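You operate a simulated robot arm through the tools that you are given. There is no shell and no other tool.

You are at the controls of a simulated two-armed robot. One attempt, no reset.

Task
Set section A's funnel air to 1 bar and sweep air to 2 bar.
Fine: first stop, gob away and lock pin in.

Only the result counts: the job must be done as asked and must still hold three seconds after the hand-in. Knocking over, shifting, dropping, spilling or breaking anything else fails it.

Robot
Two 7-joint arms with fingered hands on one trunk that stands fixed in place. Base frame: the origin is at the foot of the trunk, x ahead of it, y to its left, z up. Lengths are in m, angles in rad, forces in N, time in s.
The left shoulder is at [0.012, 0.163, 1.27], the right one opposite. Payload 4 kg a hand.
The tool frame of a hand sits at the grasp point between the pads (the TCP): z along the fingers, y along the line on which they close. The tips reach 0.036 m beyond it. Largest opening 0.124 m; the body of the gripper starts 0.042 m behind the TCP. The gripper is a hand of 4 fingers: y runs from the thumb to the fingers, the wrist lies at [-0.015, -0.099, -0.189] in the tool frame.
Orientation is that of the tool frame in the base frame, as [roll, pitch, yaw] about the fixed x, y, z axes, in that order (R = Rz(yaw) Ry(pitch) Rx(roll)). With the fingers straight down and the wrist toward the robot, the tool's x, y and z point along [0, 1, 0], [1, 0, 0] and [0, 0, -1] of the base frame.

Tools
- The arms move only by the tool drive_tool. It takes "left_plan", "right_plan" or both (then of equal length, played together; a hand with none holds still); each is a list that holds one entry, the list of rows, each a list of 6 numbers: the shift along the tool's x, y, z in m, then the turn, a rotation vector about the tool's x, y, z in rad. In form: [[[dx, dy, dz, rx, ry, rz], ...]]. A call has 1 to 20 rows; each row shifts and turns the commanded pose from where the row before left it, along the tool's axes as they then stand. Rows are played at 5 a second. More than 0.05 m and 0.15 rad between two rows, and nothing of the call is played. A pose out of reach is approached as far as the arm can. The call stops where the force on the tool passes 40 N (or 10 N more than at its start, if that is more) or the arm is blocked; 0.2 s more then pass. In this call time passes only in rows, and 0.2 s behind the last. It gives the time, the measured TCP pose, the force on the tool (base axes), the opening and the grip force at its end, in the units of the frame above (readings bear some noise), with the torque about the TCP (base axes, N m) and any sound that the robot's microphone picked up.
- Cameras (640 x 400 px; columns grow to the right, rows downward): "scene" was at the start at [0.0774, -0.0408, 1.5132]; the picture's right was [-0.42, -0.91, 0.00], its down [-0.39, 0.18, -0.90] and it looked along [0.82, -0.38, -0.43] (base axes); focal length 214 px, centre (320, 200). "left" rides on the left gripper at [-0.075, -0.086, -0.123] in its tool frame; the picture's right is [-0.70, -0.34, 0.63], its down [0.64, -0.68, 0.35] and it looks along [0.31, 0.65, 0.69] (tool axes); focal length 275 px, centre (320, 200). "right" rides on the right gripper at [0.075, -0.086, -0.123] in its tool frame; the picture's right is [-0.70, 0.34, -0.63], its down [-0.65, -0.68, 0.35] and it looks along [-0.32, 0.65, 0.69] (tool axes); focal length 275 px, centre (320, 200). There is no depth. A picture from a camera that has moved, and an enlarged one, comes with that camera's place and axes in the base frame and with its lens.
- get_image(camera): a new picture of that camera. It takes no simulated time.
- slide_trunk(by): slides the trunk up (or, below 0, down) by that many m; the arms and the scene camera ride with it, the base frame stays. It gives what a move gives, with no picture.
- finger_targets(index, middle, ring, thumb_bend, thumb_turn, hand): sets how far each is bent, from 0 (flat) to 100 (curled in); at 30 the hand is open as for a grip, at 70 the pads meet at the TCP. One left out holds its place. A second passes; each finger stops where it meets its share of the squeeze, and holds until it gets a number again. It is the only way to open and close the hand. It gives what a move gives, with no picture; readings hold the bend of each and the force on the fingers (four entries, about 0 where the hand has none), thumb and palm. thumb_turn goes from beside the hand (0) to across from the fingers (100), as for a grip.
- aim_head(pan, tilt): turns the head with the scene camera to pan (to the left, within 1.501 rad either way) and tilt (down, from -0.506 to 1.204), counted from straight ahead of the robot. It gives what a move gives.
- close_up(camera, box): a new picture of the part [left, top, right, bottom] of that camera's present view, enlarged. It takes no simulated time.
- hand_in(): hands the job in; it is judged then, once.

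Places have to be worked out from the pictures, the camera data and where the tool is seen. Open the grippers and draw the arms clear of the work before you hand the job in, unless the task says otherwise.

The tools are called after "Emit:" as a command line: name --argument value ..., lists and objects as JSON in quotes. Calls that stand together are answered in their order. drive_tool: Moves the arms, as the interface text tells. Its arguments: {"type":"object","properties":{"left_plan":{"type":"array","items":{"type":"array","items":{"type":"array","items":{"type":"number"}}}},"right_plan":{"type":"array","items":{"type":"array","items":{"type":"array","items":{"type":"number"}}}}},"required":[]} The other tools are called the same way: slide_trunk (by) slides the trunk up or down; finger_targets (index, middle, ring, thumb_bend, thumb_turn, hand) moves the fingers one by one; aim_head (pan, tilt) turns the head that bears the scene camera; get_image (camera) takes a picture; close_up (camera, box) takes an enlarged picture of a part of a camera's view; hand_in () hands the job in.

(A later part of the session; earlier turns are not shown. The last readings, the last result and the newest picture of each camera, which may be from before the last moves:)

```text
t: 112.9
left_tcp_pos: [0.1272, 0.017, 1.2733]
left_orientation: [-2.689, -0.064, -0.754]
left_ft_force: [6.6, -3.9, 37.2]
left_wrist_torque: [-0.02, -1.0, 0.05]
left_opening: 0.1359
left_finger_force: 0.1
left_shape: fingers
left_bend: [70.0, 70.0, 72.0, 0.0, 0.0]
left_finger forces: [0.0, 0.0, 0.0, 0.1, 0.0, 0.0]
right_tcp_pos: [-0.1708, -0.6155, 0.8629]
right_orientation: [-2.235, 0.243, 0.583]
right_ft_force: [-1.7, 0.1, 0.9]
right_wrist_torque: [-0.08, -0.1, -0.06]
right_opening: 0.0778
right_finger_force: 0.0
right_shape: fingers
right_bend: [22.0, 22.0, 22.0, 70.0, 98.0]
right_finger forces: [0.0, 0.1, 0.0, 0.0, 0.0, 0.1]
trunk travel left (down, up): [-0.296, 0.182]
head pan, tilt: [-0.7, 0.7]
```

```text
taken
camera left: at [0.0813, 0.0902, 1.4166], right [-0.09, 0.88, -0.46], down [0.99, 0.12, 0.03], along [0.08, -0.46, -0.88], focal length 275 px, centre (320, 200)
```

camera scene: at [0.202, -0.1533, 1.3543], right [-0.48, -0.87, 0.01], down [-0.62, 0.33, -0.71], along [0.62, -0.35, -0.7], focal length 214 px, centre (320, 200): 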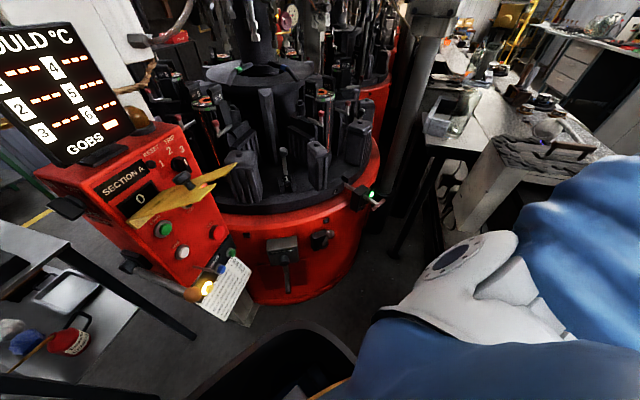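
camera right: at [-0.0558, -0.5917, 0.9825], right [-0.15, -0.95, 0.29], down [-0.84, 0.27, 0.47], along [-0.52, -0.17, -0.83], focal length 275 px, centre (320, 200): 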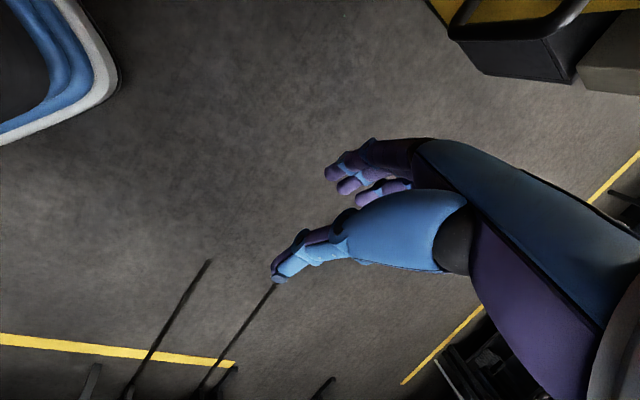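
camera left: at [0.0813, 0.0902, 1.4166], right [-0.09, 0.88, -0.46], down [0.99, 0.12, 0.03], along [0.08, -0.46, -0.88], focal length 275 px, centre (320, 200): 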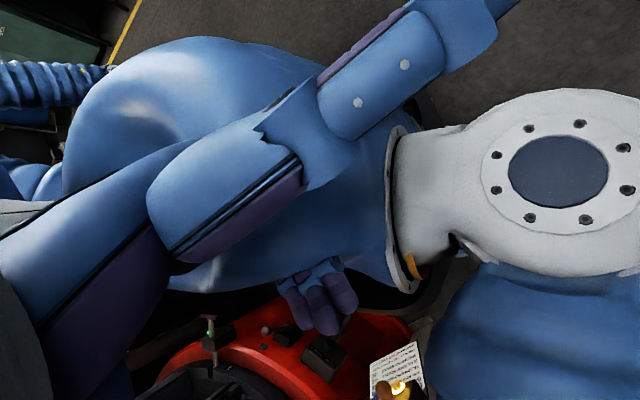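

The right hand is free now and the trunk is coming back. Waiting a bit more.

Emit:
aim_head --pan -0.6 --tilt 0.65

Emit:
aim_head --pan -0.5 --tilt 0.6

Emit:
get_image --camera "scene"

```text
t: 113.5
left_tcp_pos: [0.1449, 0.0707, 1.2387]
left_orientation: [-2.731, -0.109, -0.605]
left_ft_force: [19.8, 58.1, -37.9]
left_wrist_torque: [-4.0, -0.14, -1.48]
left_opening: 0.1619
left_finger_force: 0.0
left_shape: fingers
left_bend: [36.0, 30.0, 30.0, 0.0, 0.0]
left_finger forces: [0.0, 0.1, 0.0, 0.0, 0.0, 0.1]
right_tcp_pos: [-0.3518, -0.4516, 0.8285]
right_orientation: [-2.297, 0.109, 0.559]
right_ft_force: [-2.7, 1.7, -1.4]
right_wrist_torque: [-0.08, -0.08, -0.05]
right_opening: 0.0779
right_finger_force: 0.1
right_shape: fingers
right_bend: [22.0, 22.0, 22.0, 70.0, 98.0]
right_finger forces: [0.0, 0.1, 0.1, 0.1, 0.1, 0.0]
trunk travel left (down, up): [-0.296, 0.182]
head pan, tilt: [-0.6, 0.649]
```

```text
t: 114.2
left_tcp_pos: [0.171, 0.1389, 1.2456]
left_orientation: [-2.787, -0.124, -0.577]
left_ft_force: [46.6, 14.7, 7.9]
left_wrist_torque: [-0.26, 0.8, 1.2]
left_opening: 0.1599
left_finger_force: 0.1
left_shape: fingers
left_bend: [47.0, 30.0, 30.0, 0.0, 0.0]
left_finger forces: [0.1, 0.0, 0.0, 0.0, 0.0, 0.0]
right_tcp_pos: [-0.3172, -0.4123, 0.8725]
right_orientation: [-2.324, 0.163, 0.56]
right_ft_force: [-0.2, 0.9, 1.3]
right_wrist_torque: [-0.09, -0.04, 0.03]
right_opening: 0.0776
right_finger_force: 0.0
right_shape: fingers
right_bend: [22.0, 22.0, 22.0, 70.0, 98.0]
right_finger forces: [0.0, 0.1, 0.0, 0.0, 0.1, 0.0]
trunk travel left (down, up): [-0.296, 0.182]
head pan, tilt: [-0.499, 0.6]
```

```text
taken
camera scene: at [0.1133, 0.0122, 1.3639], right [-0.48, -0.87, 0.07], down [-0.56, 0.24, -0.79], along [0.67, -0.42, -0.61], focal length 214 px, centre (320, 200)
```

scene: 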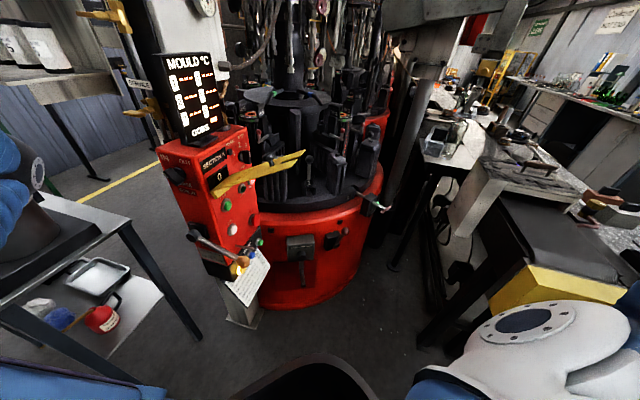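

The trunk is almost back to normal. Check the left side: is the left arm near the trolley and pots?

Emit:
aim_head --pan 0.4 --tilt 0.6

Emit:
get_image --camera "scene"

Emit:
get_image --camera "left"

```text
t: 115.4
left_tcp_pos: [0.1626, 0.081, 1.2473]
left_orientation: [-2.753, -0.103, -0.58]
left_ft_force: [48.9, 6.2, 12.2]
left_wrist_torque: [-0.6, 0.92, 1.99]
left_opening: 0.1656
left_finger_force: 0.1
left_shape: fingers
left_bend: [40.0, 30.0, 30.0, 0.0, 0.0]
left_finger forces: [0.0, 0.0, 0.0, 0.1, 0.0, 0.0]
right_tcp_pos: [-0.3213, -0.4545, 0.8476]
right_orientation: [-2.289, 0.132, 0.577]
right_ft_force: [0.3, 0.4, 0.6]
right_wrist_torque: [-0.03, 0.01, -0.01]
right_opening: 0.0778
right_finger_force: 0.2
right_shape: fingers
right_bend: [22.0, 22.0, 22.0, 70.0, 98.0]
right_finger forces: [0.0, 0.0, 0.0, 0.0, 0.1, 0.0]
trunk travel left (down, up): [-0.296, 0.182]
head pan, tilt: [0.4, 0.6]
```

```text
taken
camera scene: at [0.1076, 0.0356, 1.3593], right [0.39, -0.92, -0.03], down [-0.59, -0.22, -0.78], along [0.71, 0.32, -0.63], focal length 214 px, centre (320, 200)
```

scene: 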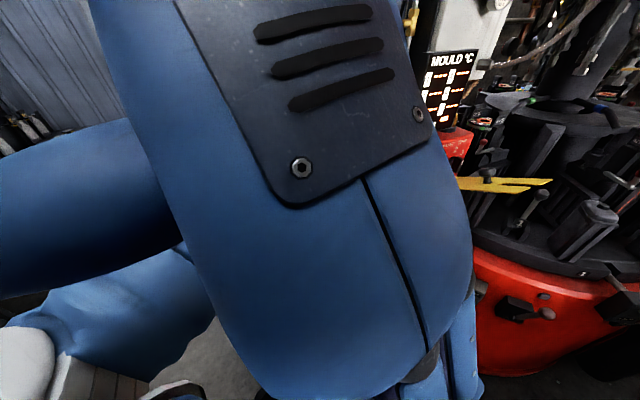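

```text
taken
camera left: at [0.106, 0.1585, 1.3847], right [-0.24, 0.82, -0.53], down [0.96, 0.28, 0.0], along [0.15, -0.51, -0.85], focal length 275 px, centre (320, 200)
```

left: 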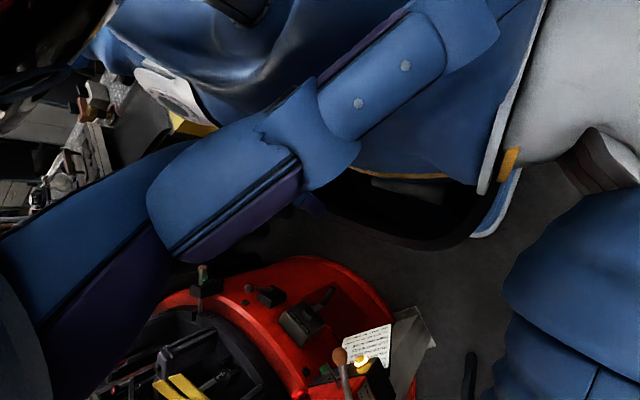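

Everything is stable now. The left hand is in front of the chest (pressing it); I move it slowly forward first.

Emit:
drive_tool --left_plan '[[[0.0208, -0.0119, 0.0072, 0, 0, 0], [0.0208, -0.0119, 0.0072, 0, 0, 0]]]'

Emit:
get_image --camera "scene"

```text
t: 116.0
left_tcp_pos: [0.2073, 0.0832, 1.2401]
left_orientation: [-2.758, -0.123, -0.585]
left_ft_force: [-0.8, -0.7, -0.9]
left_wrist_torque: [0.01, 0.01, 0.01]
left_opening: 0.1636
left_finger_force: 0.1
left_shape: fingers
left_bend: [30.0, 30.0, 30.0, 0.0, 0.0]
left_finger forces: [0.0, 0.0, 0.0, 0.1, 0.0, 0.1]
left hand out of reach, approached as far as the arm can: row 1
right_tcp_pos: [-0.3308, -0.4479, 0.842]
right_orientation: [-2.316, 0.12, 0.576]
right_ft_force: [0.1, 0.4, 0.0]
right_wrist_torque: [0.01, 0.02, 0.01]
right_opening: 0.0781
right_finger_force: 0.0
right_shape: fingers
right_bend: [22.0, 22.0, 22.0, 70.0, 98.0]
right_finger forces: [0.0, 0.0, 0.1, 0.0, 0.1, 0.1]
trunk travel left (down, up): [-0.296, 0.182]
head pan, tilt: [0.4, 0.6]
```

```text
taken
camera scene: at [0.1071, 0.0324, 1.3595], right [0.39, -0.92, -0.03], down [-0.59, -0.22, -0.78], along [0.71, 0.32, -0.62], focal length 214 px, centre (320, 200)
```

scene: 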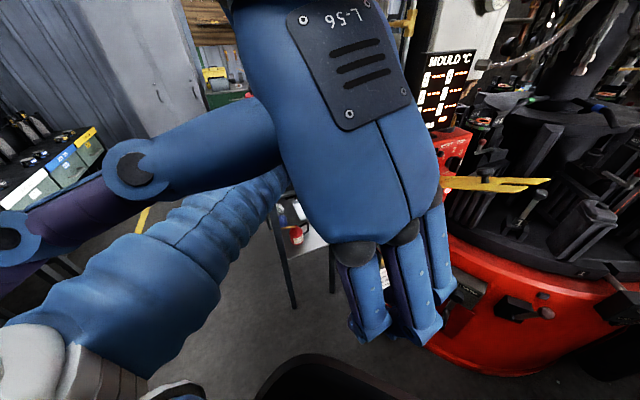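

Contact gone. Continue forward.

Emit:
drive_tool --left_plan '[[[0.019, -0.0203, 0.0159, 0, 0, 0], [0.019, -0.0203, 0.0159, 0, 0, 0], [0.019, -0.0203, 0.0159, 0, 0, 0]]]'

Emit:
get_image --camera "scene"

```text
t: 116.8
left_tcp_pos: [0.3008, 0.1162, 1.2263]
left_orientation: [-2.762, -0.125, -0.584]
left_ft_force: [0.1, 0.2, 0.4]
left_wrist_torque: [-0.03, -0.01, 0.01]
left_opening: 0.1637
left_finger_force: 0.1
left_shape: fingers
left_bend: [30.0, 30.0, 30.0, 0.0, 0.0]
left_finger forces: [0.1, 0.0, 0.0, 0.0, 0.0, 0.0]
right_tcp_pos: [-0.3324, -0.4474, 0.8414]
right_orientation: [-2.314, 0.123, 0.575]
right_ft_force: [0.1, 1.6, 0.3]
right_wrist_torque: [-0.04, 0.01, 0.0]
right_opening: 0.0777
right_finger_force: 0.1
right_shape: fingers
right_bend: [22.0, 22.0, 22.0, 70.0, 98.0]
right_finger forces: [0.1, 0.0, 0.0, 0.0, 0.1, 0.0]
trunk travel left (down, up): [-0.296, 0.182]
head pan, tilt: [0.4, 0.6]
```

```text
taken
camera scene: at [0.1074, 0.0346, 1.3593], right [0.39, -0.92, -0.03], down [-0.59, -0.22, -0.78], along [0.71, 0.32, -0.63], focal length 214 px, centre (320, 200)
```

scene: 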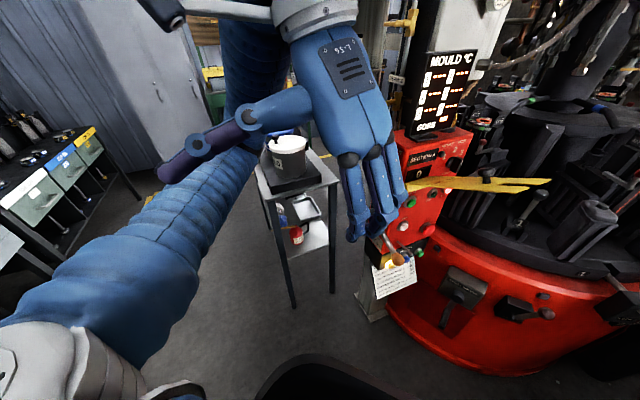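

Smooth. Now rotate the left hand back toward its normal orientation in steps.

Emit:
drive_tool --left_plan '[[[0.01, -0.01, 0.005, 0.015, -0.0441, -0.1106], [0.01, -0.01, 0.005, 0.015, -0.0441, -0.1106], [0.01, -0.005, 0.0, 0.015, -0.0441, -0.1106], [0.01, -0.005, 0.0, 0.015, -0.0441, -0.1106], [0.01, 0.0, 0.0, 0.015, -0.0441, -0.1106]]]'

Emit:
get_image --camera "scene"

```text
t: 118.0
left_tcp_pos: [0.3588, 0.1235, 1.2346]
left_orientation: [-2.76, -0.125, 0.02]
left_ft_force: [0.6, 0.0, 0.4]
left_wrist_torque: [0.0, 0.01, -0.03]
left_opening: 0.164
left_finger_force: 0.1
left_shape: fingers
left_bend: [30.0, 30.0, 30.0, 0.0, 0.0]
left_finger forces: [0.0, 0.1, 0.0, 0.1, 0.0, 0.1]
right_tcp_pos: [-0.331, -0.4491, 0.8417]
right_orientation: [-2.314, 0.121, 0.577]
right_ft_force: [0.5, -0.3, -0.6]
right_wrist_torque: [0.01, -0.01, 0.01]
right_opening: 0.078
right_finger_force: 0.2
right_shape: fingers
right_bend: [22.0, 22.0, 22.0, 70.0, 98.0]
right_finger forces: [0.0, 0.1, 0.1, 0.0, 0.0, 0.0]
trunk travel left (down, up): [-0.296, 0.182]
head pan, tilt: [0.4, 0.6]
```

```text
taken
camera scene: at [0.1068, 0.0325, 1.3595], right [0.39, -0.92, -0.03], down [-0.59, -0.22, -0.78], along [0.71, 0.32, -0.62], focal length 214 px, centre (320, 200)
```

scene: 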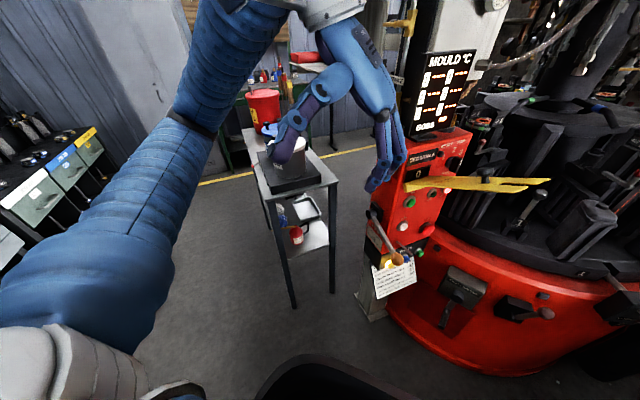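

Good and stable. Continue rotating and shift left, away from the panel.

Emit:
drive_tool --left_plan '[[[0.0, -0.014, 0.005, 0.015, -0.0441, -0.1106], [0.0, -0.014, 0.005, 0.015, -0.0441, -0.1106], [0.003, -0.013, 0.005, 0.015, -0.0441, -0.1106], [0.005, -0.012, 0.005, 0.015, -0.0441, -0.1106], [0.007, -0.012, 0.004, 0.015, -0.0441, -0.1106], [0.008, -0.01, 0.004, 0.015, -0.0441, -0.1106], [0.009, -0.009, 0.003, 0.015, -0.0441, -0.1106], [0.01, -0.008, 0.003, 0.015, -0.0441, -0.1106]]]'

Emit:
get_image --camera "scene"

```text
t: 119.8
left_tcp_pos: [0.3553, 0.238, 1.2431]
left_orientation: [-2.762, -0.127, 0.982]
left_ft_force: [0.4, 0.2, -0.4]
left_wrist_torque: [-0.03, -0.01, -0.02]
left_opening: 0.1635
left_finger_force: 0.1
left_shape: fingers
left_bend: [30.0, 30.0, 30.0, 0.0, 0.0]
left_finger forces: [0.0, 0.1, 0.0, 0.0, 0.0, 0.0]
right_tcp_pos: [-0.3304, -0.448, 0.842]
right_orientation: [-2.315, 0.12, 0.572]
right_ft_force: [0.1, 0.4, 0.4]
right_wrist_torque: [-0.02, 0.01, 0.02]
right_opening: 0.0778
right_finger_force: 0.2
right_shape: fingers
right_bend: [22.0, 22.0, 22.0, 70.0, 98.0]
right_finger forces: [0.0, 0.0, 0.1, 0.1, 0.1, 0.0]
trunk travel left (down, up): [-0.296, 0.182]
head pan, tilt: [0.4, 0.6]
```

```text
taken
camera scene: at [0.1067, 0.0333, 1.3595], right [0.39, -0.92, -0.03], down [-0.59, -0.22, -0.78], along [0.71, 0.32, -0.62], focal length 214 px, centre (320, 200)
```

scene: 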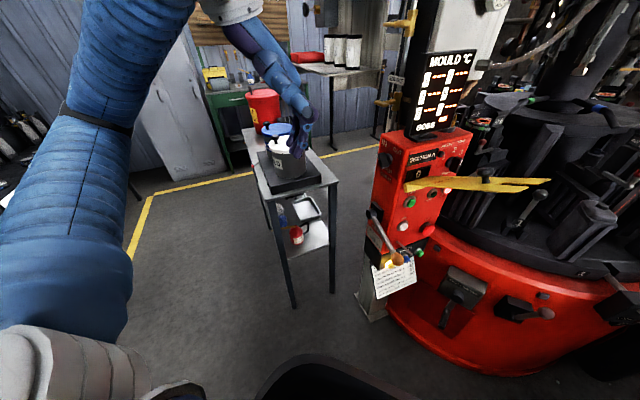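

Left arm is parked fine. Now the right arm, which is behind the right side; look there.

Emit:
aim_head --pan -1.5 --tilt 0.75

Emit:
get_image --camera "scene"

Emit:
get_image --camera "right"

```text
t: 121.7
left_tcp_pos: [0.3558, 0.2368, 1.2432]
left_orientation: [-2.762, -0.127, 0.979]
left_ft_force: [0.4, -0.2, -0.4]
left_wrist_torque: [0.0, 0.02, 0.01]
left_opening: 0.1633
left_finger_force: 0.1
left_shape: fingers
left_bend: [30.0, 30.0, 30.0, 0.0, 0.0]
left_finger forces: [0.0, 0.1, 0.0, 0.1, 0.0, 0.0]
right_tcp_pos: [-0.3315, -0.448, 0.8418]
right_orientation: [-2.314, 0.121, 0.574]
right_ft_force: [0.6, 0.2, -0.2]
right_wrist_torque: [0.01, -0.04, 0.01]
right_opening: 0.0781
right_finger_force: 0.0
right_shape: fingers
right_bend: [22.0, 22.0, 22.0, 70.0, 98.0]
right_finger forces: [0.1, 0.1, 0.1, 0.1, 0.1, 0.0]
trunk travel left (down, up): [-0.296, 0.182]
head pan, tilt: [-1.499, 0.75]
```

```text
taken
camera scene: at [0.0307, -0.0842, 1.3527], right [-0.99, -0.07, 0.08], down [-0.11, 0.68, -0.72], along [0.0, -0.73, -0.68], focal length 214 px, centre (320, 200)
```

scene: 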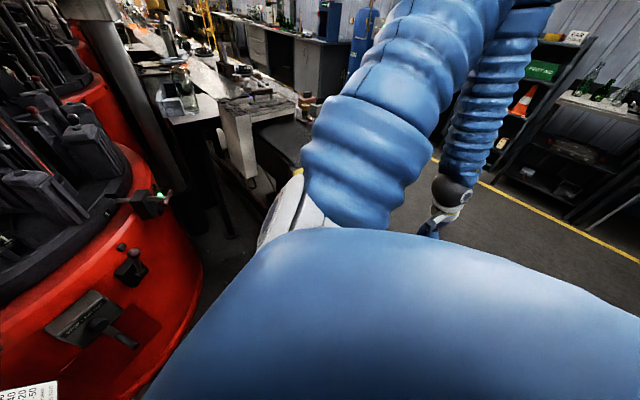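

```text
taken
camera right: at [-0.2351, -0.4249, 0.9778], right [-0.18, -0.95, 0.26], down [-0.9, 0.27, 0.34], along [-0.4, -0.17, -0.9], focal length 275 px, centre (320, 200)
```

right: 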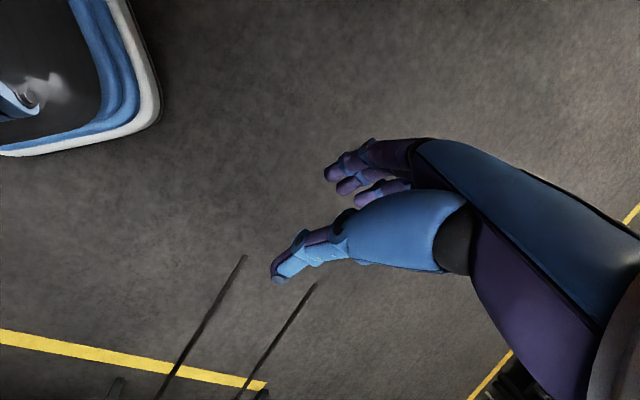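

The right arm hangs from a raised elbow behind the right side; clear space. Raise the hand first.

Emit:
drive_tool --right_plan '[[[-0.004, -0.0244, -0.0224, 0, 0, 0], [-0.004, -0.0244, -0.0224, 0, 0, 0], [-0.004, -0.0244, -0.0224, 0, 0, 0]]]'

Emit:
get_image --camera "scene"

```text
t: 122.5
left_tcp_pos: [0.3555, 0.2361, 1.2424]
left_orientation: [-2.76, -0.126, 0.981]
left_ft_force: [0.7, -0.8, 1.3]
left_wrist_torque: [0.0, 0.01, -0.02]
left_opening: 0.1634
left_finger_force: 0.1
left_shape: fingers
left_bend: [30.0, 30.0, 30.0, 0.0, 0.0]
left_finger forces: [0.1, 0.1, 0.0, 0.0, 0.0, 0.0]
right_tcp_pos: [-0.3313, -0.4486, 0.8416]
right_orientation: [-2.311, 0.12, 0.573]
right_ft_force: [0.3, -0.3, -0.8]
right_wrist_torque: [0.0, 0.02, 0.02]
right_opening: 0.0777
right_finger_force: 0.0
right_shape: fingers
right_bend: [22.0, 22.0, 22.0, 70.0, 98.0]
right_finger forces: [0.1, 0.0, 0.0, 0.1, 0.1, 0.1]
right hand out of reach, approached as far as the arm can: row 1, 2, 3
trunk travel left (down, up): [-0.296, 0.182]
head pan, tilt: [-1.499, 0.75]
```

```text
taken
camera scene: at [0.0306, -0.0842, 1.3527], right [-0.99, -0.07, 0.08], down [-0.11, 0.68, -0.72], along [0.0, -0.73, -0.68], focal length 214 px, centre (320, 200)
```

scene: 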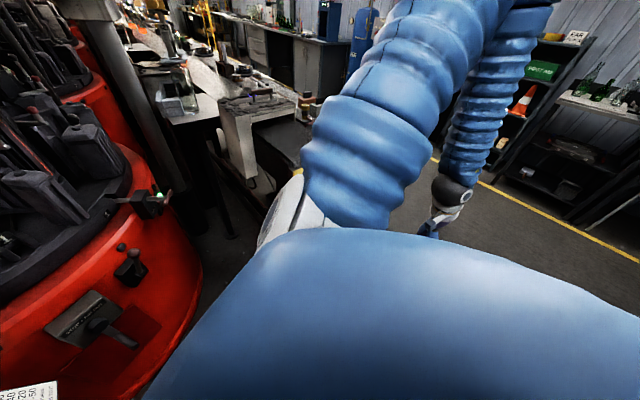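

It can't rise in this posture. Try moving forward/outward instead.

Emit:
drive_tool --right_plan '[[[0.0225, 0.024, -0.0302, 0, 0, 0], [0.0225, 0.024, -0.0302, 0, 0, 0]]]'

Emit:
get_image --camera "scene"

```text
t: 123.1
left_tcp_pos: [0.358, 0.2357, 1.2425]
left_orientation: [-2.759, -0.127, 0.978]
left_ft_force: [-0.5, -0.4, -0.5]
left_wrist_torque: [-0.02, 0.01, -0.02]
left_opening: 0.1639
left_finger_force: 0.0
left_shape: fingers
left_bend: [30.0, 30.0, 30.0, 0.0, 0.0]
left_finger forces: [0.1, 0.0, 0.0, 0.0, 0.0, 0.0]
right_tcp_pos: [-0.2524, -0.4847, 0.8429]
right_orientation: [-2.31, 0.124, 0.567]
right_ft_force: [-0.4, 0.3, -0.1]
right_wrist_torque: [0.02, 0.0, -0.01]
right_opening: 0.0777
right_finger_force: 0.0
right_shape: fingers
right_bend: [22.0, 22.0, 22.0, 70.0, 98.0]
right_finger forces: [0.0, 0.0, 0.0, 0.1, 0.1, 0.0]
trunk travel left (down, up): [-0.296, 0.182]
head pan, tilt: [-1.499, 0.75]
```

```text
taken
camera scene: at [0.0324, -0.0848, 1.3525], right [-0.99, -0.07, 0.08], down [-0.11, 0.68, -0.72], along [0.0, -0.73, -0.68], focal length 214 px, centre (320, 200)
```

scene: 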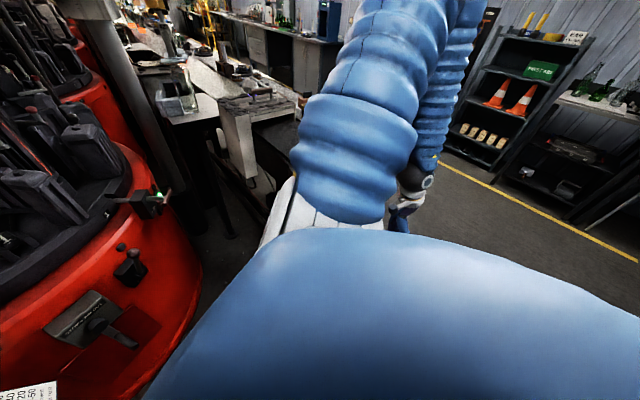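

Works. Continue forward and gradually up.

Emit:
drive_tool --right_plan '[[[0.025, 0.0081, -0.0357, 0, 0, 0], [0.025, 0.0081, -0.0357, 0, 0, 0], [0.025, 0.0081, -0.0357, 0, 0, 0]]]'

Emit:
get_image --camera "scene"

Emit:
get_image --camera "right"

```text
t: 123.9
left_tcp_pos: [0.3596, 0.2367, 1.2422]
left_orientation: [-2.758, -0.125, 0.978]
left_ft_force: [0.1, 0.6, -0.4]
left_wrist_torque: [-0.01, 0.01, 0.02]
left_opening: 0.1635
left_finger_force: 0.2
left_shape: fingers
left_bend: [30.0, 30.0, 30.0, 0.0, 0.0]
left_finger forces: [0.0, 0.0, 0.0, 0.0, 0.0, 0.1]
right_tcp_pos: [-0.1446, -0.5481, 0.8838]
right_orientation: [-2.307, 0.123, 0.568]
right_ft_force: [1.2, 0.3, 0.1]
right_wrist_torque: [0.0, 0.04, -0.02]
right_opening: 0.0779
right_finger_force: 0.0
right_shape: fingers
right_bend: [22.0, 22.0, 22.0, 70.0, 98.0]
right_finger forces: [0.1, 0.0, 0.1, 0.0, 0.0, 0.0]
right hand out of reach, approached as far as the arm can: row 1, 2, 3
trunk travel left (down, up): [-0.296, 0.182]
head pan, tilt: [-1.499, 0.75]
```

```text
taken
camera scene: at [0.0332, -0.0838, 1.3525], right [-0.99, -0.07, 0.08], down [-0.11, 0.68, -0.72], along [-0.01, -0.73, -0.68], focal length 214 px, centre (320, 200)
```

scene: 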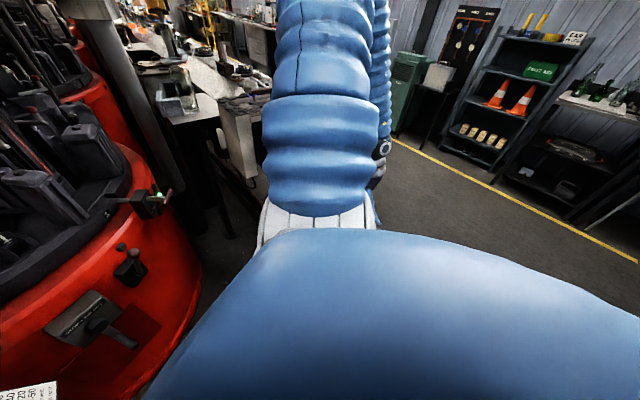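

```text
taken
camera right: at [-0.0478, -0.5259, 1.0188], right [-0.19, -0.95, 0.26], down [-0.9, 0.27, 0.35], along [-0.4, -0.17, -0.9], focal length 275 px, centre (320, 200)
```

right: 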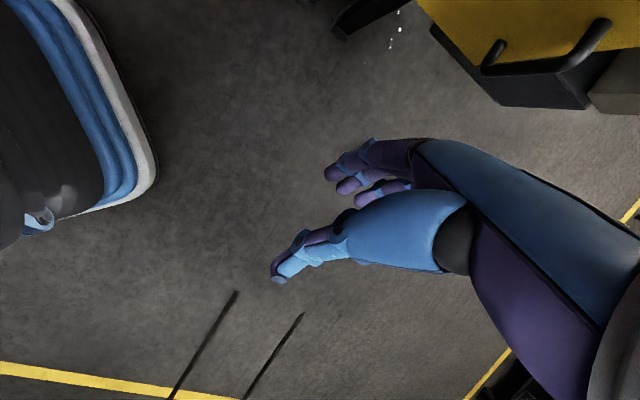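

Now raise the trunk so the right hand clears the bench height before swinging forward.

Emit:
slide_trunk --by 0.17

Emit:
get_image --camera "scene"

```text
t: 125.8
left_tcp_pos: [0.3548, 0.2384, 1.4132]
left_orientation: [-2.763, -0.126, 0.98]
left_ft_force: [-0.3, -0.2, 0.1]
left_wrist_torque: [0.02, -0.01, -0.02]
left_opening: 0.1636
left_finger_force: 0.2
left_shape: fingers
left_bend: [30.0, 30.0, 30.0, 0.0, 0.0]
left_finger forces: [0.0, 0.0, 0.0, 0.1, 0.1, 0.0]
right_tcp_pos: [-0.1431, -0.551, 1.0488]
right_orientation: [-2.334, 0.075, 0.567]
right_ft_force: [0.0, 0.3, 0.1]
right_wrist_torque: [0.01, 0.0, 0.01]
right_opening: 0.0776
right_finger_force: 0.0
right_shape: fingers
right_bend: [22.0, 22.0, 22.0, 70.0, 98.0]
right_finger forces: [0.0, 0.0, 0.0, 0.0, 0.0, 0.1]
trunk travel left (down, up): [-0.466, 0.012]
head pan, tilt: [-1.499, 0.75]
```

```text
taken
camera scene: at [-0.0033, -0.0842, 1.5268], right [-1.0, -0.07, 0.0], down [-0.05, 0.68, -0.73], along [0.05, -0.73, -0.68], focal length 214 px, centre (320, 200)
```

scene: 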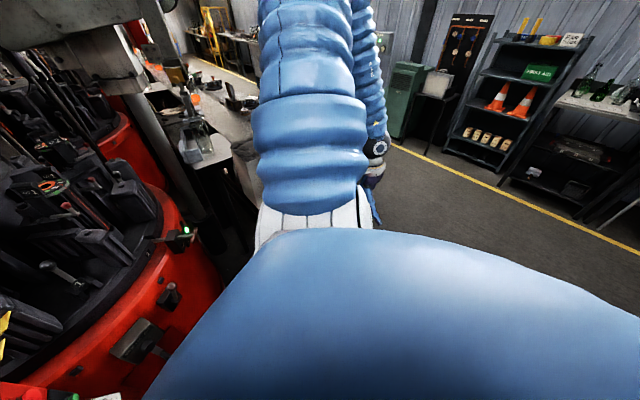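

Good. Swing the right hand forward above the bench level.

Emit:
drive_tool --right_plan '[[[0.0332, 0.0094, -0.0207, 0, 0, 0], [0.0332, 0.0094, -0.0207, 0, 0, 0], [0.0332, 0.0094, -0.0207, 0, 0, 0], [0.0332, 0.0094, -0.0207, 0, 0, 0]]]'

Emit:
get_image --camera "scene"

Emit:
get_image --camera "right"

```text
t: 126.8
left_tcp_pos: [0.3522, 0.2386, 1.4139]
left_orientation: [-2.764, -0.126, 0.982]
left_ft_force: [0.6, 0.0, -1.0]
left_wrist_torque: [-0.01, 0.03, 0.02]
left_opening: 0.1635
left_finger_force: 0.1
left_shape: fingers
left_bend: [30.0, 30.0, 30.0, 0.0, 0.0]
left_finger forces: [0.0, 0.0, 0.0, 0.1, 0.0, 0.0]
right_tcp_pos: [-0.0281, -0.5768, 1.0454]
right_orientation: [-2.329, 0.071, 0.567]
right_ft_force: [-0.1, 0.9, -0.4]
right_wrist_torque: [0.01, -0.02, 0.01]
right_opening: 0.0779
right_finger_force: 0.1
right_shape: fingers
right_bend: [22.0, 22.0, 22.0, 70.0, 98.0]
right_finger forces: [0.0, 0.0, 0.0, 0.0, 0.0, 0.0]
right hand out of reach, approached as far as the arm can: row 1, 2, 3, 4
trunk travel left (down, up): [-0.466, 0.012]
head pan, tilt: [-1.499, 0.75]
```

```text
taken
camera scene: at [-0.0055, -0.0833, 1.5268], right [-1.0, -0.07, 0.0], down [-0.05, 0.68, -0.73], along [0.05, -0.73, -0.68], focal length 214 px, centre (320, 200)
```

scene: 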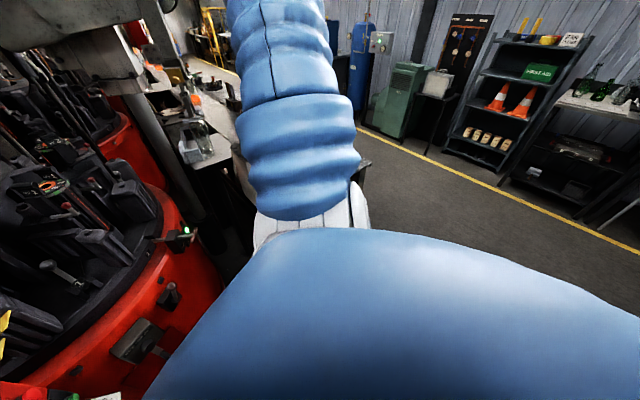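

```text
taken
camera right: at [0.0608, -0.556, 1.1854], right [-0.2, -0.95, 0.24], down [-0.91, 0.27, 0.3], along [-0.35, -0.16, -0.92], focal length 275 px, centre (320, 200)
```

right: 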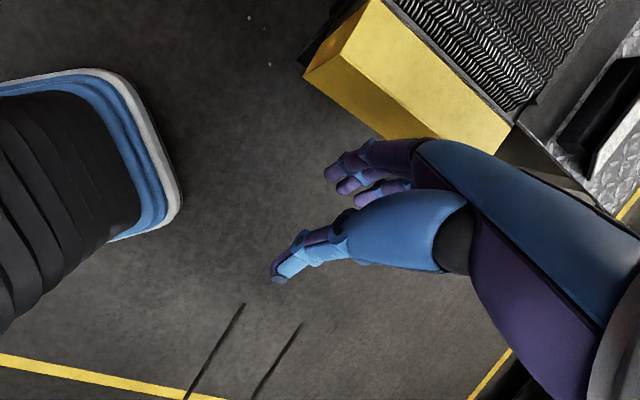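

Now rotate toward the normal orientation while continuing forward and up.

Emit:
drive_tool --right_plan '[[[0.0285, 0.0027, -0.0234, -0.0775, -0.0341, -0.0977], [0.0272, 0.0073, -0.024, -0.0775, -0.0341, -0.0977], [0.0255, 0.0117, -0.0241, -0.0775, -0.0341, -0.0977], [0.0233, 0.0159, -0.0239, -0.0775, -0.0341, -0.0977], [0.0207, 0.0198, -0.0232, -0.0775, -0.0341, -0.0977]]]'

Emit:
get_image --camera "scene"

```text
t: 128.0
left_tcp_pos: [0.3556, 0.2384, 1.4117]
left_orientation: [-2.76, -0.126, 0.982]
left_ft_force: [-0.1, 0.7, 1.0]
left_wrist_torque: [0.01, 0.02, 0.02]
left_opening: 0.1636
left_finger_force: 0.1
left_shape: fingers
left_bend: [30.0, 30.0, 30.0, 0.0, 0.0]
left_finger forces: [0.0, 0.0, 0.0, 0.1, 0.1, 0.0]
right_tcp_pos: [0.1468, -0.5962, 1.0532]
right_orientation: [-2.73, -0.067, 1.061]
right_ft_force: [-0.3, 0.0, -0.2]
right_wrist_torque: [0.0, -0.01, -0.03]
right_opening: 0.0778
right_finger_force: 0.0
right_shape: fingers
right_bend: [22.0, 22.0, 22.0, 70.0, 98.0]
right_finger forces: [0.0, 0.0, 0.0, 0.0, 0.0, 0.0]
right hand out of reach, approached as far as the arm can: row 1, 2, 3, 4
trunk travel left (down, up): [-0.466, 0.012]
head pan, tilt: [-1.499, 0.75]
```

```text
taken
camera scene: at [-0.0029, -0.0842, 1.5267], right [-1.0, -0.07, 0.0], down [-0.05, 0.68, -0.73], along [0.05, -0.73, -0.68], focal length 214 px, centre (320, 200)
```

scene: 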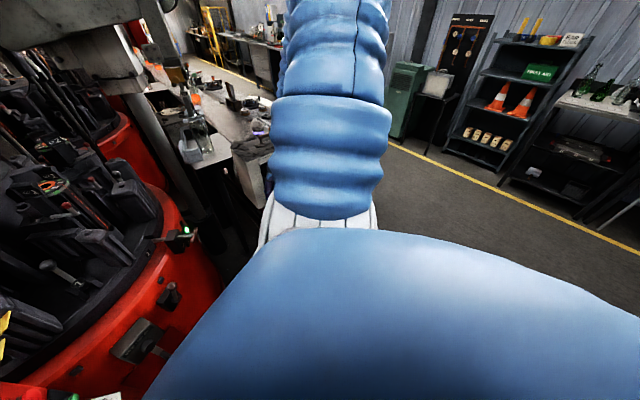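

Continue the same motion.

Emit:
drive_tool --right_plan '[[[0.0179, 0.0236, -0.0223, -0.0775, -0.0341, -0.0977], [0.0147, 0.0267, -0.0208, -0.0775, -0.0341, -0.0977], [0.0112, 0.0296, -0.0191, -0.0775, -0.0341, -0.0977], [0.0076, 0.0319, -0.0171, -0.0775, -0.0341, -0.0977], [0.0038, 0.0337, -0.0147, -0.0775, -0.0341, -0.0977]]]'

Emit:
get_image --camera "scene"

Emit:
get_image --camera "right"

```text
t: 129.2
left_tcp_pos: [0.356, 0.2371, 1.4123]
left_orientation: [-2.76, -0.127, 0.98]
left_ft_force: [0.9, 0.5, 1.1]
left_wrist_torque: [0.03, -0.03, 0.0]
left_opening: 0.1635
left_finger_force: 0.1
left_shape: fingers
left_bend: [30.0, 30.0, 30.0, 0.0, 0.0]
left_finger forces: [0.0, 0.0, 0.1, 0.0, 0.0, 0.0]
right_tcp_pos: [0.3203, -0.5951, 1.1116]
right_orientation: [3.139, 0.003, 1.574]
right_ft_force: [0.5, 0.0, 0.7]
right_wrist_torque: [0.03, 0.0, 0.01]
right_opening: 0.0778
right_finger_force: 0.0
right_shape: fingers
right_bend: [22.0, 22.0, 22.0, 70.0, 98.0]
right_finger forces: [0.0, 0.0, 0.1, 0.1, 0.1, 0.1]
trunk travel left (down, up): [-0.466, 0.012]
head pan, tilt: [-1.499, 0.75]
```

```text
taken
camera scene: at [-0.0031, -0.0851, 1.5266], right [-1.0, -0.07, 0.0], down [-0.05, 0.68, -0.73], along [0.05, -0.73, -0.68], focal length 214 px, centre (320, 200)
```

scene: 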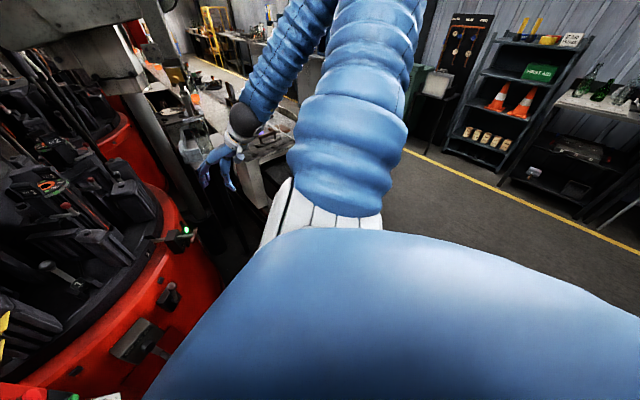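

```text
taken
camera right: at [0.2351, -0.52, 1.2342], right [0.34, -0.69, 0.64], down [-0.68, -0.65, -0.35], along [0.65, -0.32, -0.69], focal length 275 px, centre (320, 200)
```

right: 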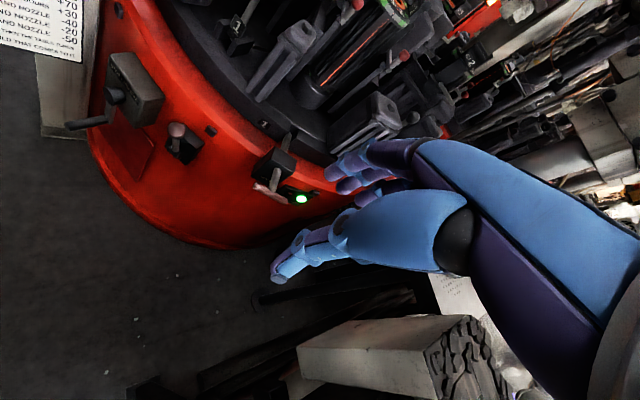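

Recovered: the right hand is back in its comfortable downward pose and the SAFE lamp is green. Raise it a little and survey the scene for any damage.

Emit:
drive_tool --right_plan '[[[0.005, 0, -0.0375, 0, 0, 0], [0.005, 0, -0.0375, 0, 0, 0], [0.005, 0, -0.0375, 0, 0, 0], [0.005, 0, -0.0375, 0, 0, 0]]]'

Emit:
aim_head --pan -0.45 --tilt 0.45

Emit:
get_image --camera "scene"

Emit:
close_up --camera "scene" --box '[140, 170, 300, 330]'

Emit:
close_up --camera "scene" --box '[280, 180, 480, 330]'

```text
t: 130.2
left_tcp_pos: [0.3546, 0.238, 1.4125]
left_orientation: [-2.761, -0.125, 0.98]
left_ft_force: [0.4, 0.1, -1.1]
left_wrist_torque: [-0.01, 0.01, -0.01]
left_opening: 0.1634
left_finger_force: 0.1
left_shape: fingers
left_bend: [30.0, 30.0, 30.0, 0.0, 0.0]
left_finger forces: [0.0, 0.1, 0.0, 0.1, 0.0, 0.0]
right_tcp_pos: [0.3222, -0.5882, 1.1544]
right_orientation: [3.138, 0.003, 1.571]
right_ft_force: [-0.5, 0.7, 0.2]
right_wrist_torque: [-0.04, 0.0, 0.02]
right_opening: 0.0779
right_finger_force: 0.1
right_shape: fingers
right_bend: [22.0, 22.0, 22.0, 70.0, 98.0]
right_finger forces: [0.0, 0.0, 0.0, 0.0, 0.1, 0.1]
right hand out of reach, approached as far as the arm can: row 2, 3, 4
trunk travel left (down, up): [-0.466, 0.012]
head pan, tilt: [-1.499, 0.75]
```

```text
t: 131.5
left_tcp_pos: [0.3546, 0.2379, 1.4119]
left_orientation: [-2.762, -0.126, 0.981]
left_ft_force: [-0.5, 0.1, 0.1]
left_wrist_torque: [0.02, -0.02, -0.03]
left_opening: 0.1637
left_finger_force: 0.0
left_shape: fingers
left_bend: [30.0, 30.0, 30.0, 0.0, 0.0]
left_finger forces: [0.0, 0.1, 0.1, 0.0, 0.0, 0.1]
right_tcp_pos: [0.321, -0.5895, 1.1542]
right_orientation: [3.139, 0.003, 1.572]
right_ft_force: [0.3, 0.5, -0.1]
right_wrist_torque: [-0.03, 0.0, 0.01]
right_opening: 0.0776
right_finger_force: 0.0
right_shape: fingers
right_bend: [22.0, 22.0, 22.0, 70.0, 98.0]
right_finger forces: [0.1, 0.1, 0.0, 0.0, 0.0, 0.1]
trunk travel left (down, up): [-0.466, 0.012]
head pan, tilt: [-0.45, 0.45]
```

```text
taken
camera scene: at [0.0734, -0.0419, 1.5531], right [-0.44, -0.9, 0.0], down [-0.39, 0.19, -0.9], along [0.81, -0.39, -0.44], focal length 214 px, centre (320, 200)
```

scene: 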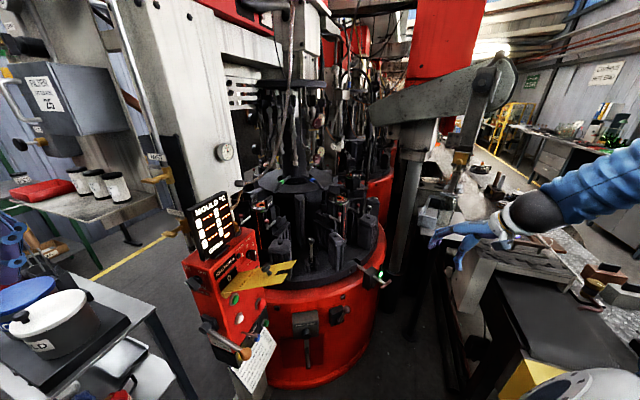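

```text
2.50 times, centred on (220, 250) of scene
camera zoom: at [0.0734, -0.0419, 1.5531], right [-0.44, -0.9, 0.0], down [-0.39, 0.19, -0.9], along [0.81, -0.39, -0.44], focal length 536 px, centre (570, 75)
```

zoom: 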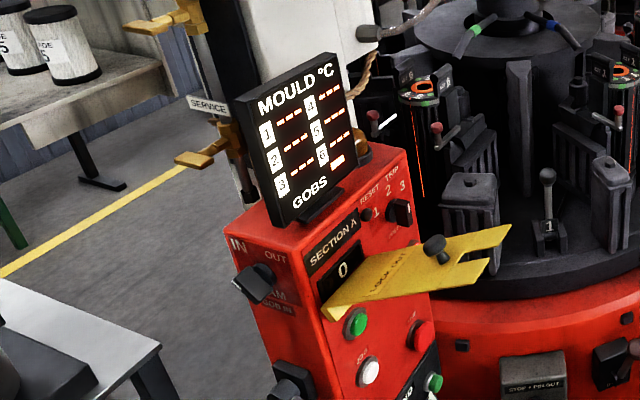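

```text
2.67 times, centred on (380, 255) of scene
camera zoom: at [0.0734, -0.0419, 1.5531], right [-0.44, -0.9, 0.0], down [-0.39, 0.19, -0.9], along [0.81, -0.39, -0.44], focal length 572 px, centre (160, 53)
```

zoom: 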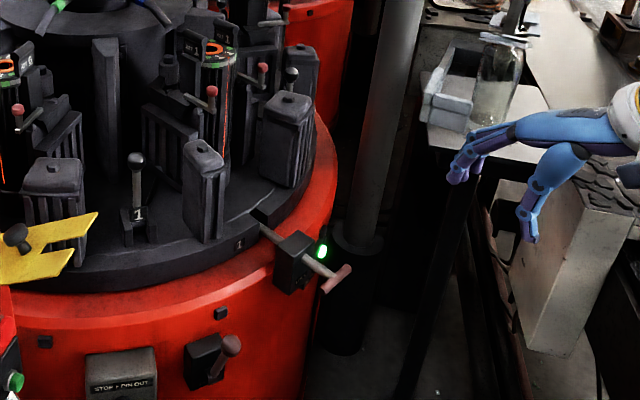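

All objects appear intact. The flap is ~2 cm higher at its tip than originally. I'll nudge it back with the right fingertips: first close the right hand and move toward a point above the flap knob.

Emit:
finger_targets --hand "right" --index 70 --middle 70 --ring 70 --thumb_bend 70

Emit:
drive_tool --right_plan '[[[0.0343, 0.0143, -0.0143, 0, 0, 0], [0.0343, 0.0143, -0.0143, 0, 0, 0], [0.0343, 0.0143, -0.0143, 0, 0, 0], [0.0343, 0.0143, -0.0143, 0, 0, 0], [0.0343, 0.0143, -0.0143, 0, 0, 0], [0.0343, 0.0143, -0.0143, 0, 0, 0], [0.0343, 0.0143, -0.0143, 0, 0, 0]]]'

Emit:
get_image --camera "scene"

```text
t: 132.5
left_tcp_pos: [0.3542, 0.2367, 1.4122]
left_orientation: [-2.761, -0.127, 0.98]
left_ft_force: [-0.4, -0.3, 0.9]
left_wrist_torque: [-0.01, 0.0, 0.03]
left_opening: 0.1636
left_finger_force: 0.1
left_shape: fingers
left_bend: [30.0, 30.0, 30.0, 0.0, 0.0]
left_finger forces: [0.0, 0.1, 0.0, 0.1, 0.0, 0.1]
right_tcp_pos: [0.3209, -0.5889, 1.154]
right_orientation: [3.138, 0.0, 1.573]
right_ft_force: [0.2, 0.9, 0.3]
right_wrist_torque: [0.03, 0.02, 0.0]
right_opening: 0.0014
right_finger_force: 0.1
right_shape: fingers
right_bend: [70.0, 70.0, 70.0, 70.0, 98.0]
right_finger forces: [0.0, 0.1, 0.0, 0.1, 0.1, 0.0]
trunk travel left (down, up): [-0.466, 0.012]
head pan, tilt: [-0.45, 0.45]
```

```text
t: 134.1
left_tcp_pos: [0.361, 0.234, 1.4117]
left_orientation: [-2.756, -0.126, 0.975]
left_ft_force: [0.3, -0.7, -0.4]
left_wrist_torque: [-0.02, 0.06, 0.0]
left_opening: 0.1636
left_finger_force: 0.1
left_shape: fingers
left_bend: [30.0, 30.0, 30.0, 0.0, 0.0]
left_finger forces: [0.1, 0.0, 0.0, 0.1, 0.1, 0.1]
right_tcp_pos: [0.4456, -0.3686, 1.2585]
right_orientation: [-3.138, 0.0, 1.569]
right_ft_force: [1.2, 0.0, 0.9]
right_wrist_torque: [0.02, 0.04, 0.03]
right_opening: 0.0009
right_finger_force: 0.1
right_shape: fingers
right_bend: [70.0, 70.0, 70.0, 70.0, 98.0]
right_finger forces: [0.0, 0.1, 0.0, 0.1, 0.1, 0.0]
right hand out of reach, approached as far as the arm can: row 2, 3, 4, 5
trunk travel left (down, up): [-0.466, 0.012]
head pan, tilt: [-0.45, 0.45]
```

```text
taken
camera scene: at [0.079, -0.0432, 1.5524], right [-0.44, -0.9, 0.0], down [-0.4, 0.19, -0.9], along [0.81, -0.39, -0.44], focal length 214 px, centre (320, 200)
```

scene: 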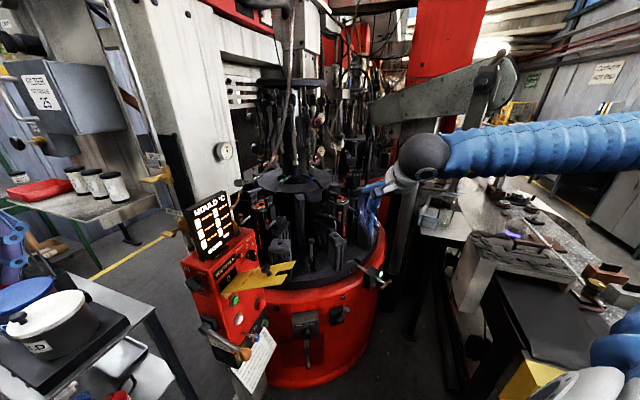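

Now move left to hover above the flap's knob.

Emit:
drive_tool --right_plan '[[[0.0377, 0.0074, 0.0, 0, 0, 0], [0.0377, 0.0074, 0.0, 0, 0, 0], [0.0377, 0.0074, 0.0, 0, 0, 0], [0.0377, 0.0074, 0.0, 0, 0, 0], [0.0377, 0.0074, 0.0, 0, 0, 0]]]'

Emit:
close_up --camera "scene" --box '[180, 150, 380, 300]'

Emit:
get_image --camera "right"

```text
t: 135.3
left_tcp_pos: [0.3559, 0.2388, 1.4119]
left_orientation: [-2.762, -0.125, 0.981]
left_ft_force: [-0.1, -0.3, -1.0]
left_wrist_torque: [-0.02, -0.02, -0.01]
left_opening: 0.1638
left_finger_force: 0.0
left_shape: fingers
left_bend: [30.0, 30.0, 30.0, 0.0, 0.0]
left_finger forces: [0.0, 0.0, 0.0, 0.0, 0.0, 0.0]
right_tcp_pos: [0.481, -0.1757, 1.2622]
right_orientation: [-3.141, 0.004, 1.572]
right_ft_force: [-0.3, 0.0, 0.1]
right_wrist_torque: [-0.02, 0.02, 0.0]
right_opening: 0.0009
right_finger_force: 0.1
right_shape: fingers
right_bend: [70.0, 70.0, 70.0, 70.0, 98.0]
right_finger forces: [0.0, 0.1, 0.0, 0.0, 0.0, 0.0]
trunk travel left (down, up): [-0.466, 0.012]
head pan, tilt: [-0.45, 0.45]
```

```text
2.67 times, centred on (280, 225) of scene
camera zoom: at [0.0748, -0.0392, 1.5531], right [-0.44, -0.9, 0.0], down [-0.39, 0.19, -0.9], along [0.81, -0.39, -0.44], focal length 572 px, centre (427, 133)
```

zoom: 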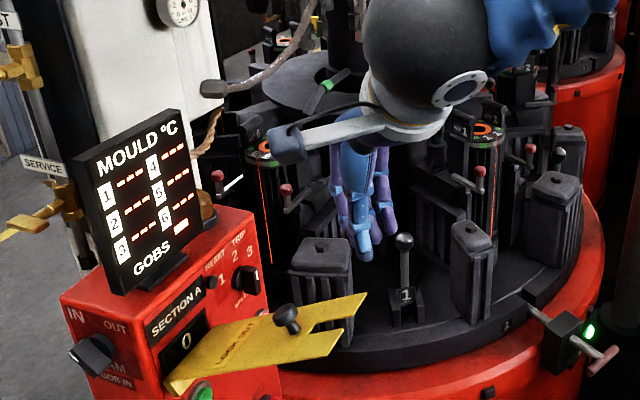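

```text
taken
camera right: at [0.397, -0.1003, 1.3846], right [0.34, -0.69, 0.64], down [-0.68, -0.65, -0.34], along [0.65, -0.32, -0.69], focal length 275 px, centre (320, 200)
```

right: 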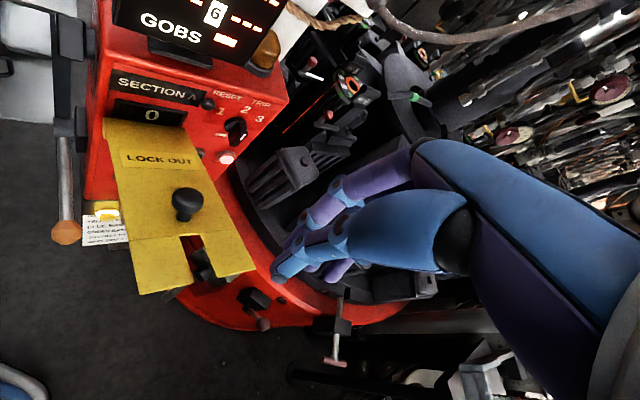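

Both cameras put the knob top at [0.497, -0.100, 1.172] (originally z ≈ 1.1455). I position the closed fingertips right over it.

Emit:
drive_tool --right_plan '[[[0.037, 0.008, 0.0, 0, 0, 0], [0.037, 0.008, 0.0, 0, 0, 0], [0, 0, 0.02, 0, 0, 0], [0, 0, 0.02, 0, 0, 0]]]'

Emit:
close_up --camera "scene" --box '[200, 170, 340, 290]'

Emit:
get_image --camera "right"

```text
t: 136.3
left_tcp_pos: [0.3564, 0.2385, 1.4127]
left_orientation: [-2.759, -0.125, 0.979]
left_ft_force: [1.3, 0.3, 0.1]
left_wrist_torque: [-0.02, 0.04, 0.0]
left_opening: 0.1638
left_finger_force: 0.0
left_shape: fingers
left_bend: [30.0, 30.0, 30.0, 0.0, 0.0]
left_finger forces: [0.0, 0.1, 0.0, 0.0, 0.1, 0.1]
right_tcp_pos: [0.498, -0.1055, 1.2218]
right_orientation: [3.14, 0.004, 1.571]
right_ft_force: [0.3, 0.9, 0.2]
right_wrist_torque: [0.02, -0.01, -0.01]
right_opening: 0.0013
right_finger_force: 0.0
right_shape: fingers
right_bend: [70.0, 70.0, 70.0, 70.0, 98.0]
right_finger forces: [0.0, 0.0, 0.0, 0.0, 0.0, 0.0]
trunk travel left (down, up): [-0.466, 0.012]
head pan, tilt: [-0.45, 0.45]
```

```text
3.33 times, centred on (270, 230) of scene
camera zoom: at [0.0751, -0.0399, 1.553], right [-0.43, -0.9, 0.0], down [-0.39, 0.19, -0.9], along [0.81, -0.39, -0.44], focal length 715 px, centre (487, 100)
```

zoom: 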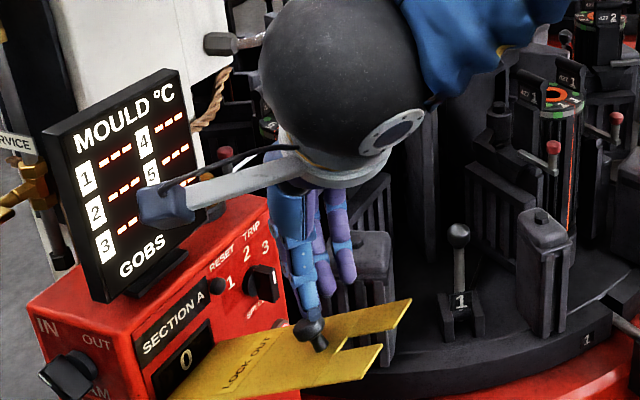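

```text
taken
camera right: at [0.4131, -0.0291, 1.3435], right [0.34, -0.69, 0.64], down [-0.68, -0.65, -0.34], along [0.65, -0.32, -0.69], focal length 275 px, centre (320, 200)
```

right: 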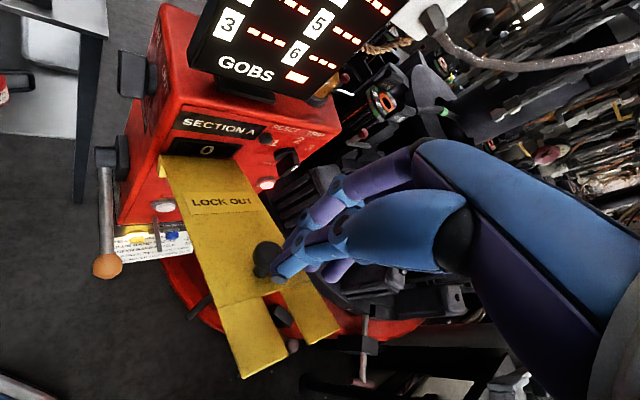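

Fingertips are directly over the knob. Press down in 1-cm steps.

Emit:
drive_tool --right_plan '[[[0, 0, 0.01, 0, 0, 0], [0, 0, 0.01, 0, 0, 0], [0, 0, 0.01, 0, 0, 0]]]'

Emit:
close_up --camera "scene" --box '[200, 170, 340, 290]'

```text
t: 137.1
left_tcp_pos: [0.3542, 0.2349, 1.4131]
left_orientation: [-2.762, -0.126, 0.981]
left_ft_force: [-0.3, 0.1, -0.4]
left_wrist_torque: [0.02, -0.01, 0.02]
left_opening: 0.1638
left_finger_force: 0.1
left_shape: fingers
left_bend: [30.0, 30.0, 30.0, 0.0, 0.0]
left_finger forces: [0.1, 0.0, 0.1, 0.0, 0.1, 0.0]
right_tcp_pos: [0.4967, -0.1063, 1.1907]
right_orientation: [3.139, 0.0, 1.571]
right_ft_force: [0.5, -0.1, 0.4]
right_wrist_torque: [0.01, 0.01, 0.01]
right_opening: 0.0008
right_finger_force: 0.8
right_shape: fingers
right_bend: [70.0, 70.0, 70.0, 70.0, 98.0]
right_finger forces: [0.5, 0.6, 0.0, 0.0, 0.1, 0.0]
trunk travel left (down, up): [-0.466, 0.012]
head pan, tilt: [-0.45, 0.45]
```

```text
3.33 times, centred on (270, 230) of scene
camera zoom: at [0.0735, -0.0424, 1.5531], right [-0.44, -0.9, 0.0], down [-0.39, 0.19, -0.9], along [0.81, -0.39, -0.44], focal length 715 px, centre (487, 100)
```

zoom: 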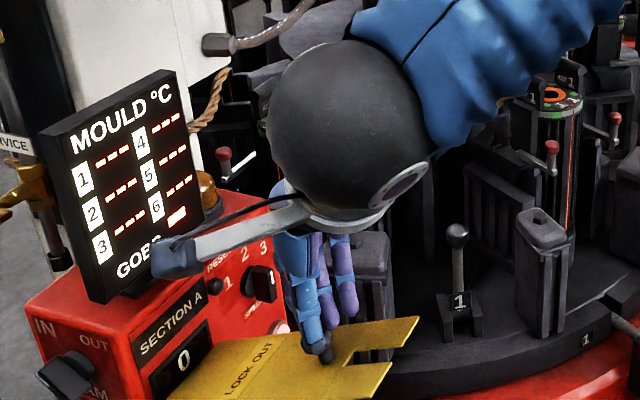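

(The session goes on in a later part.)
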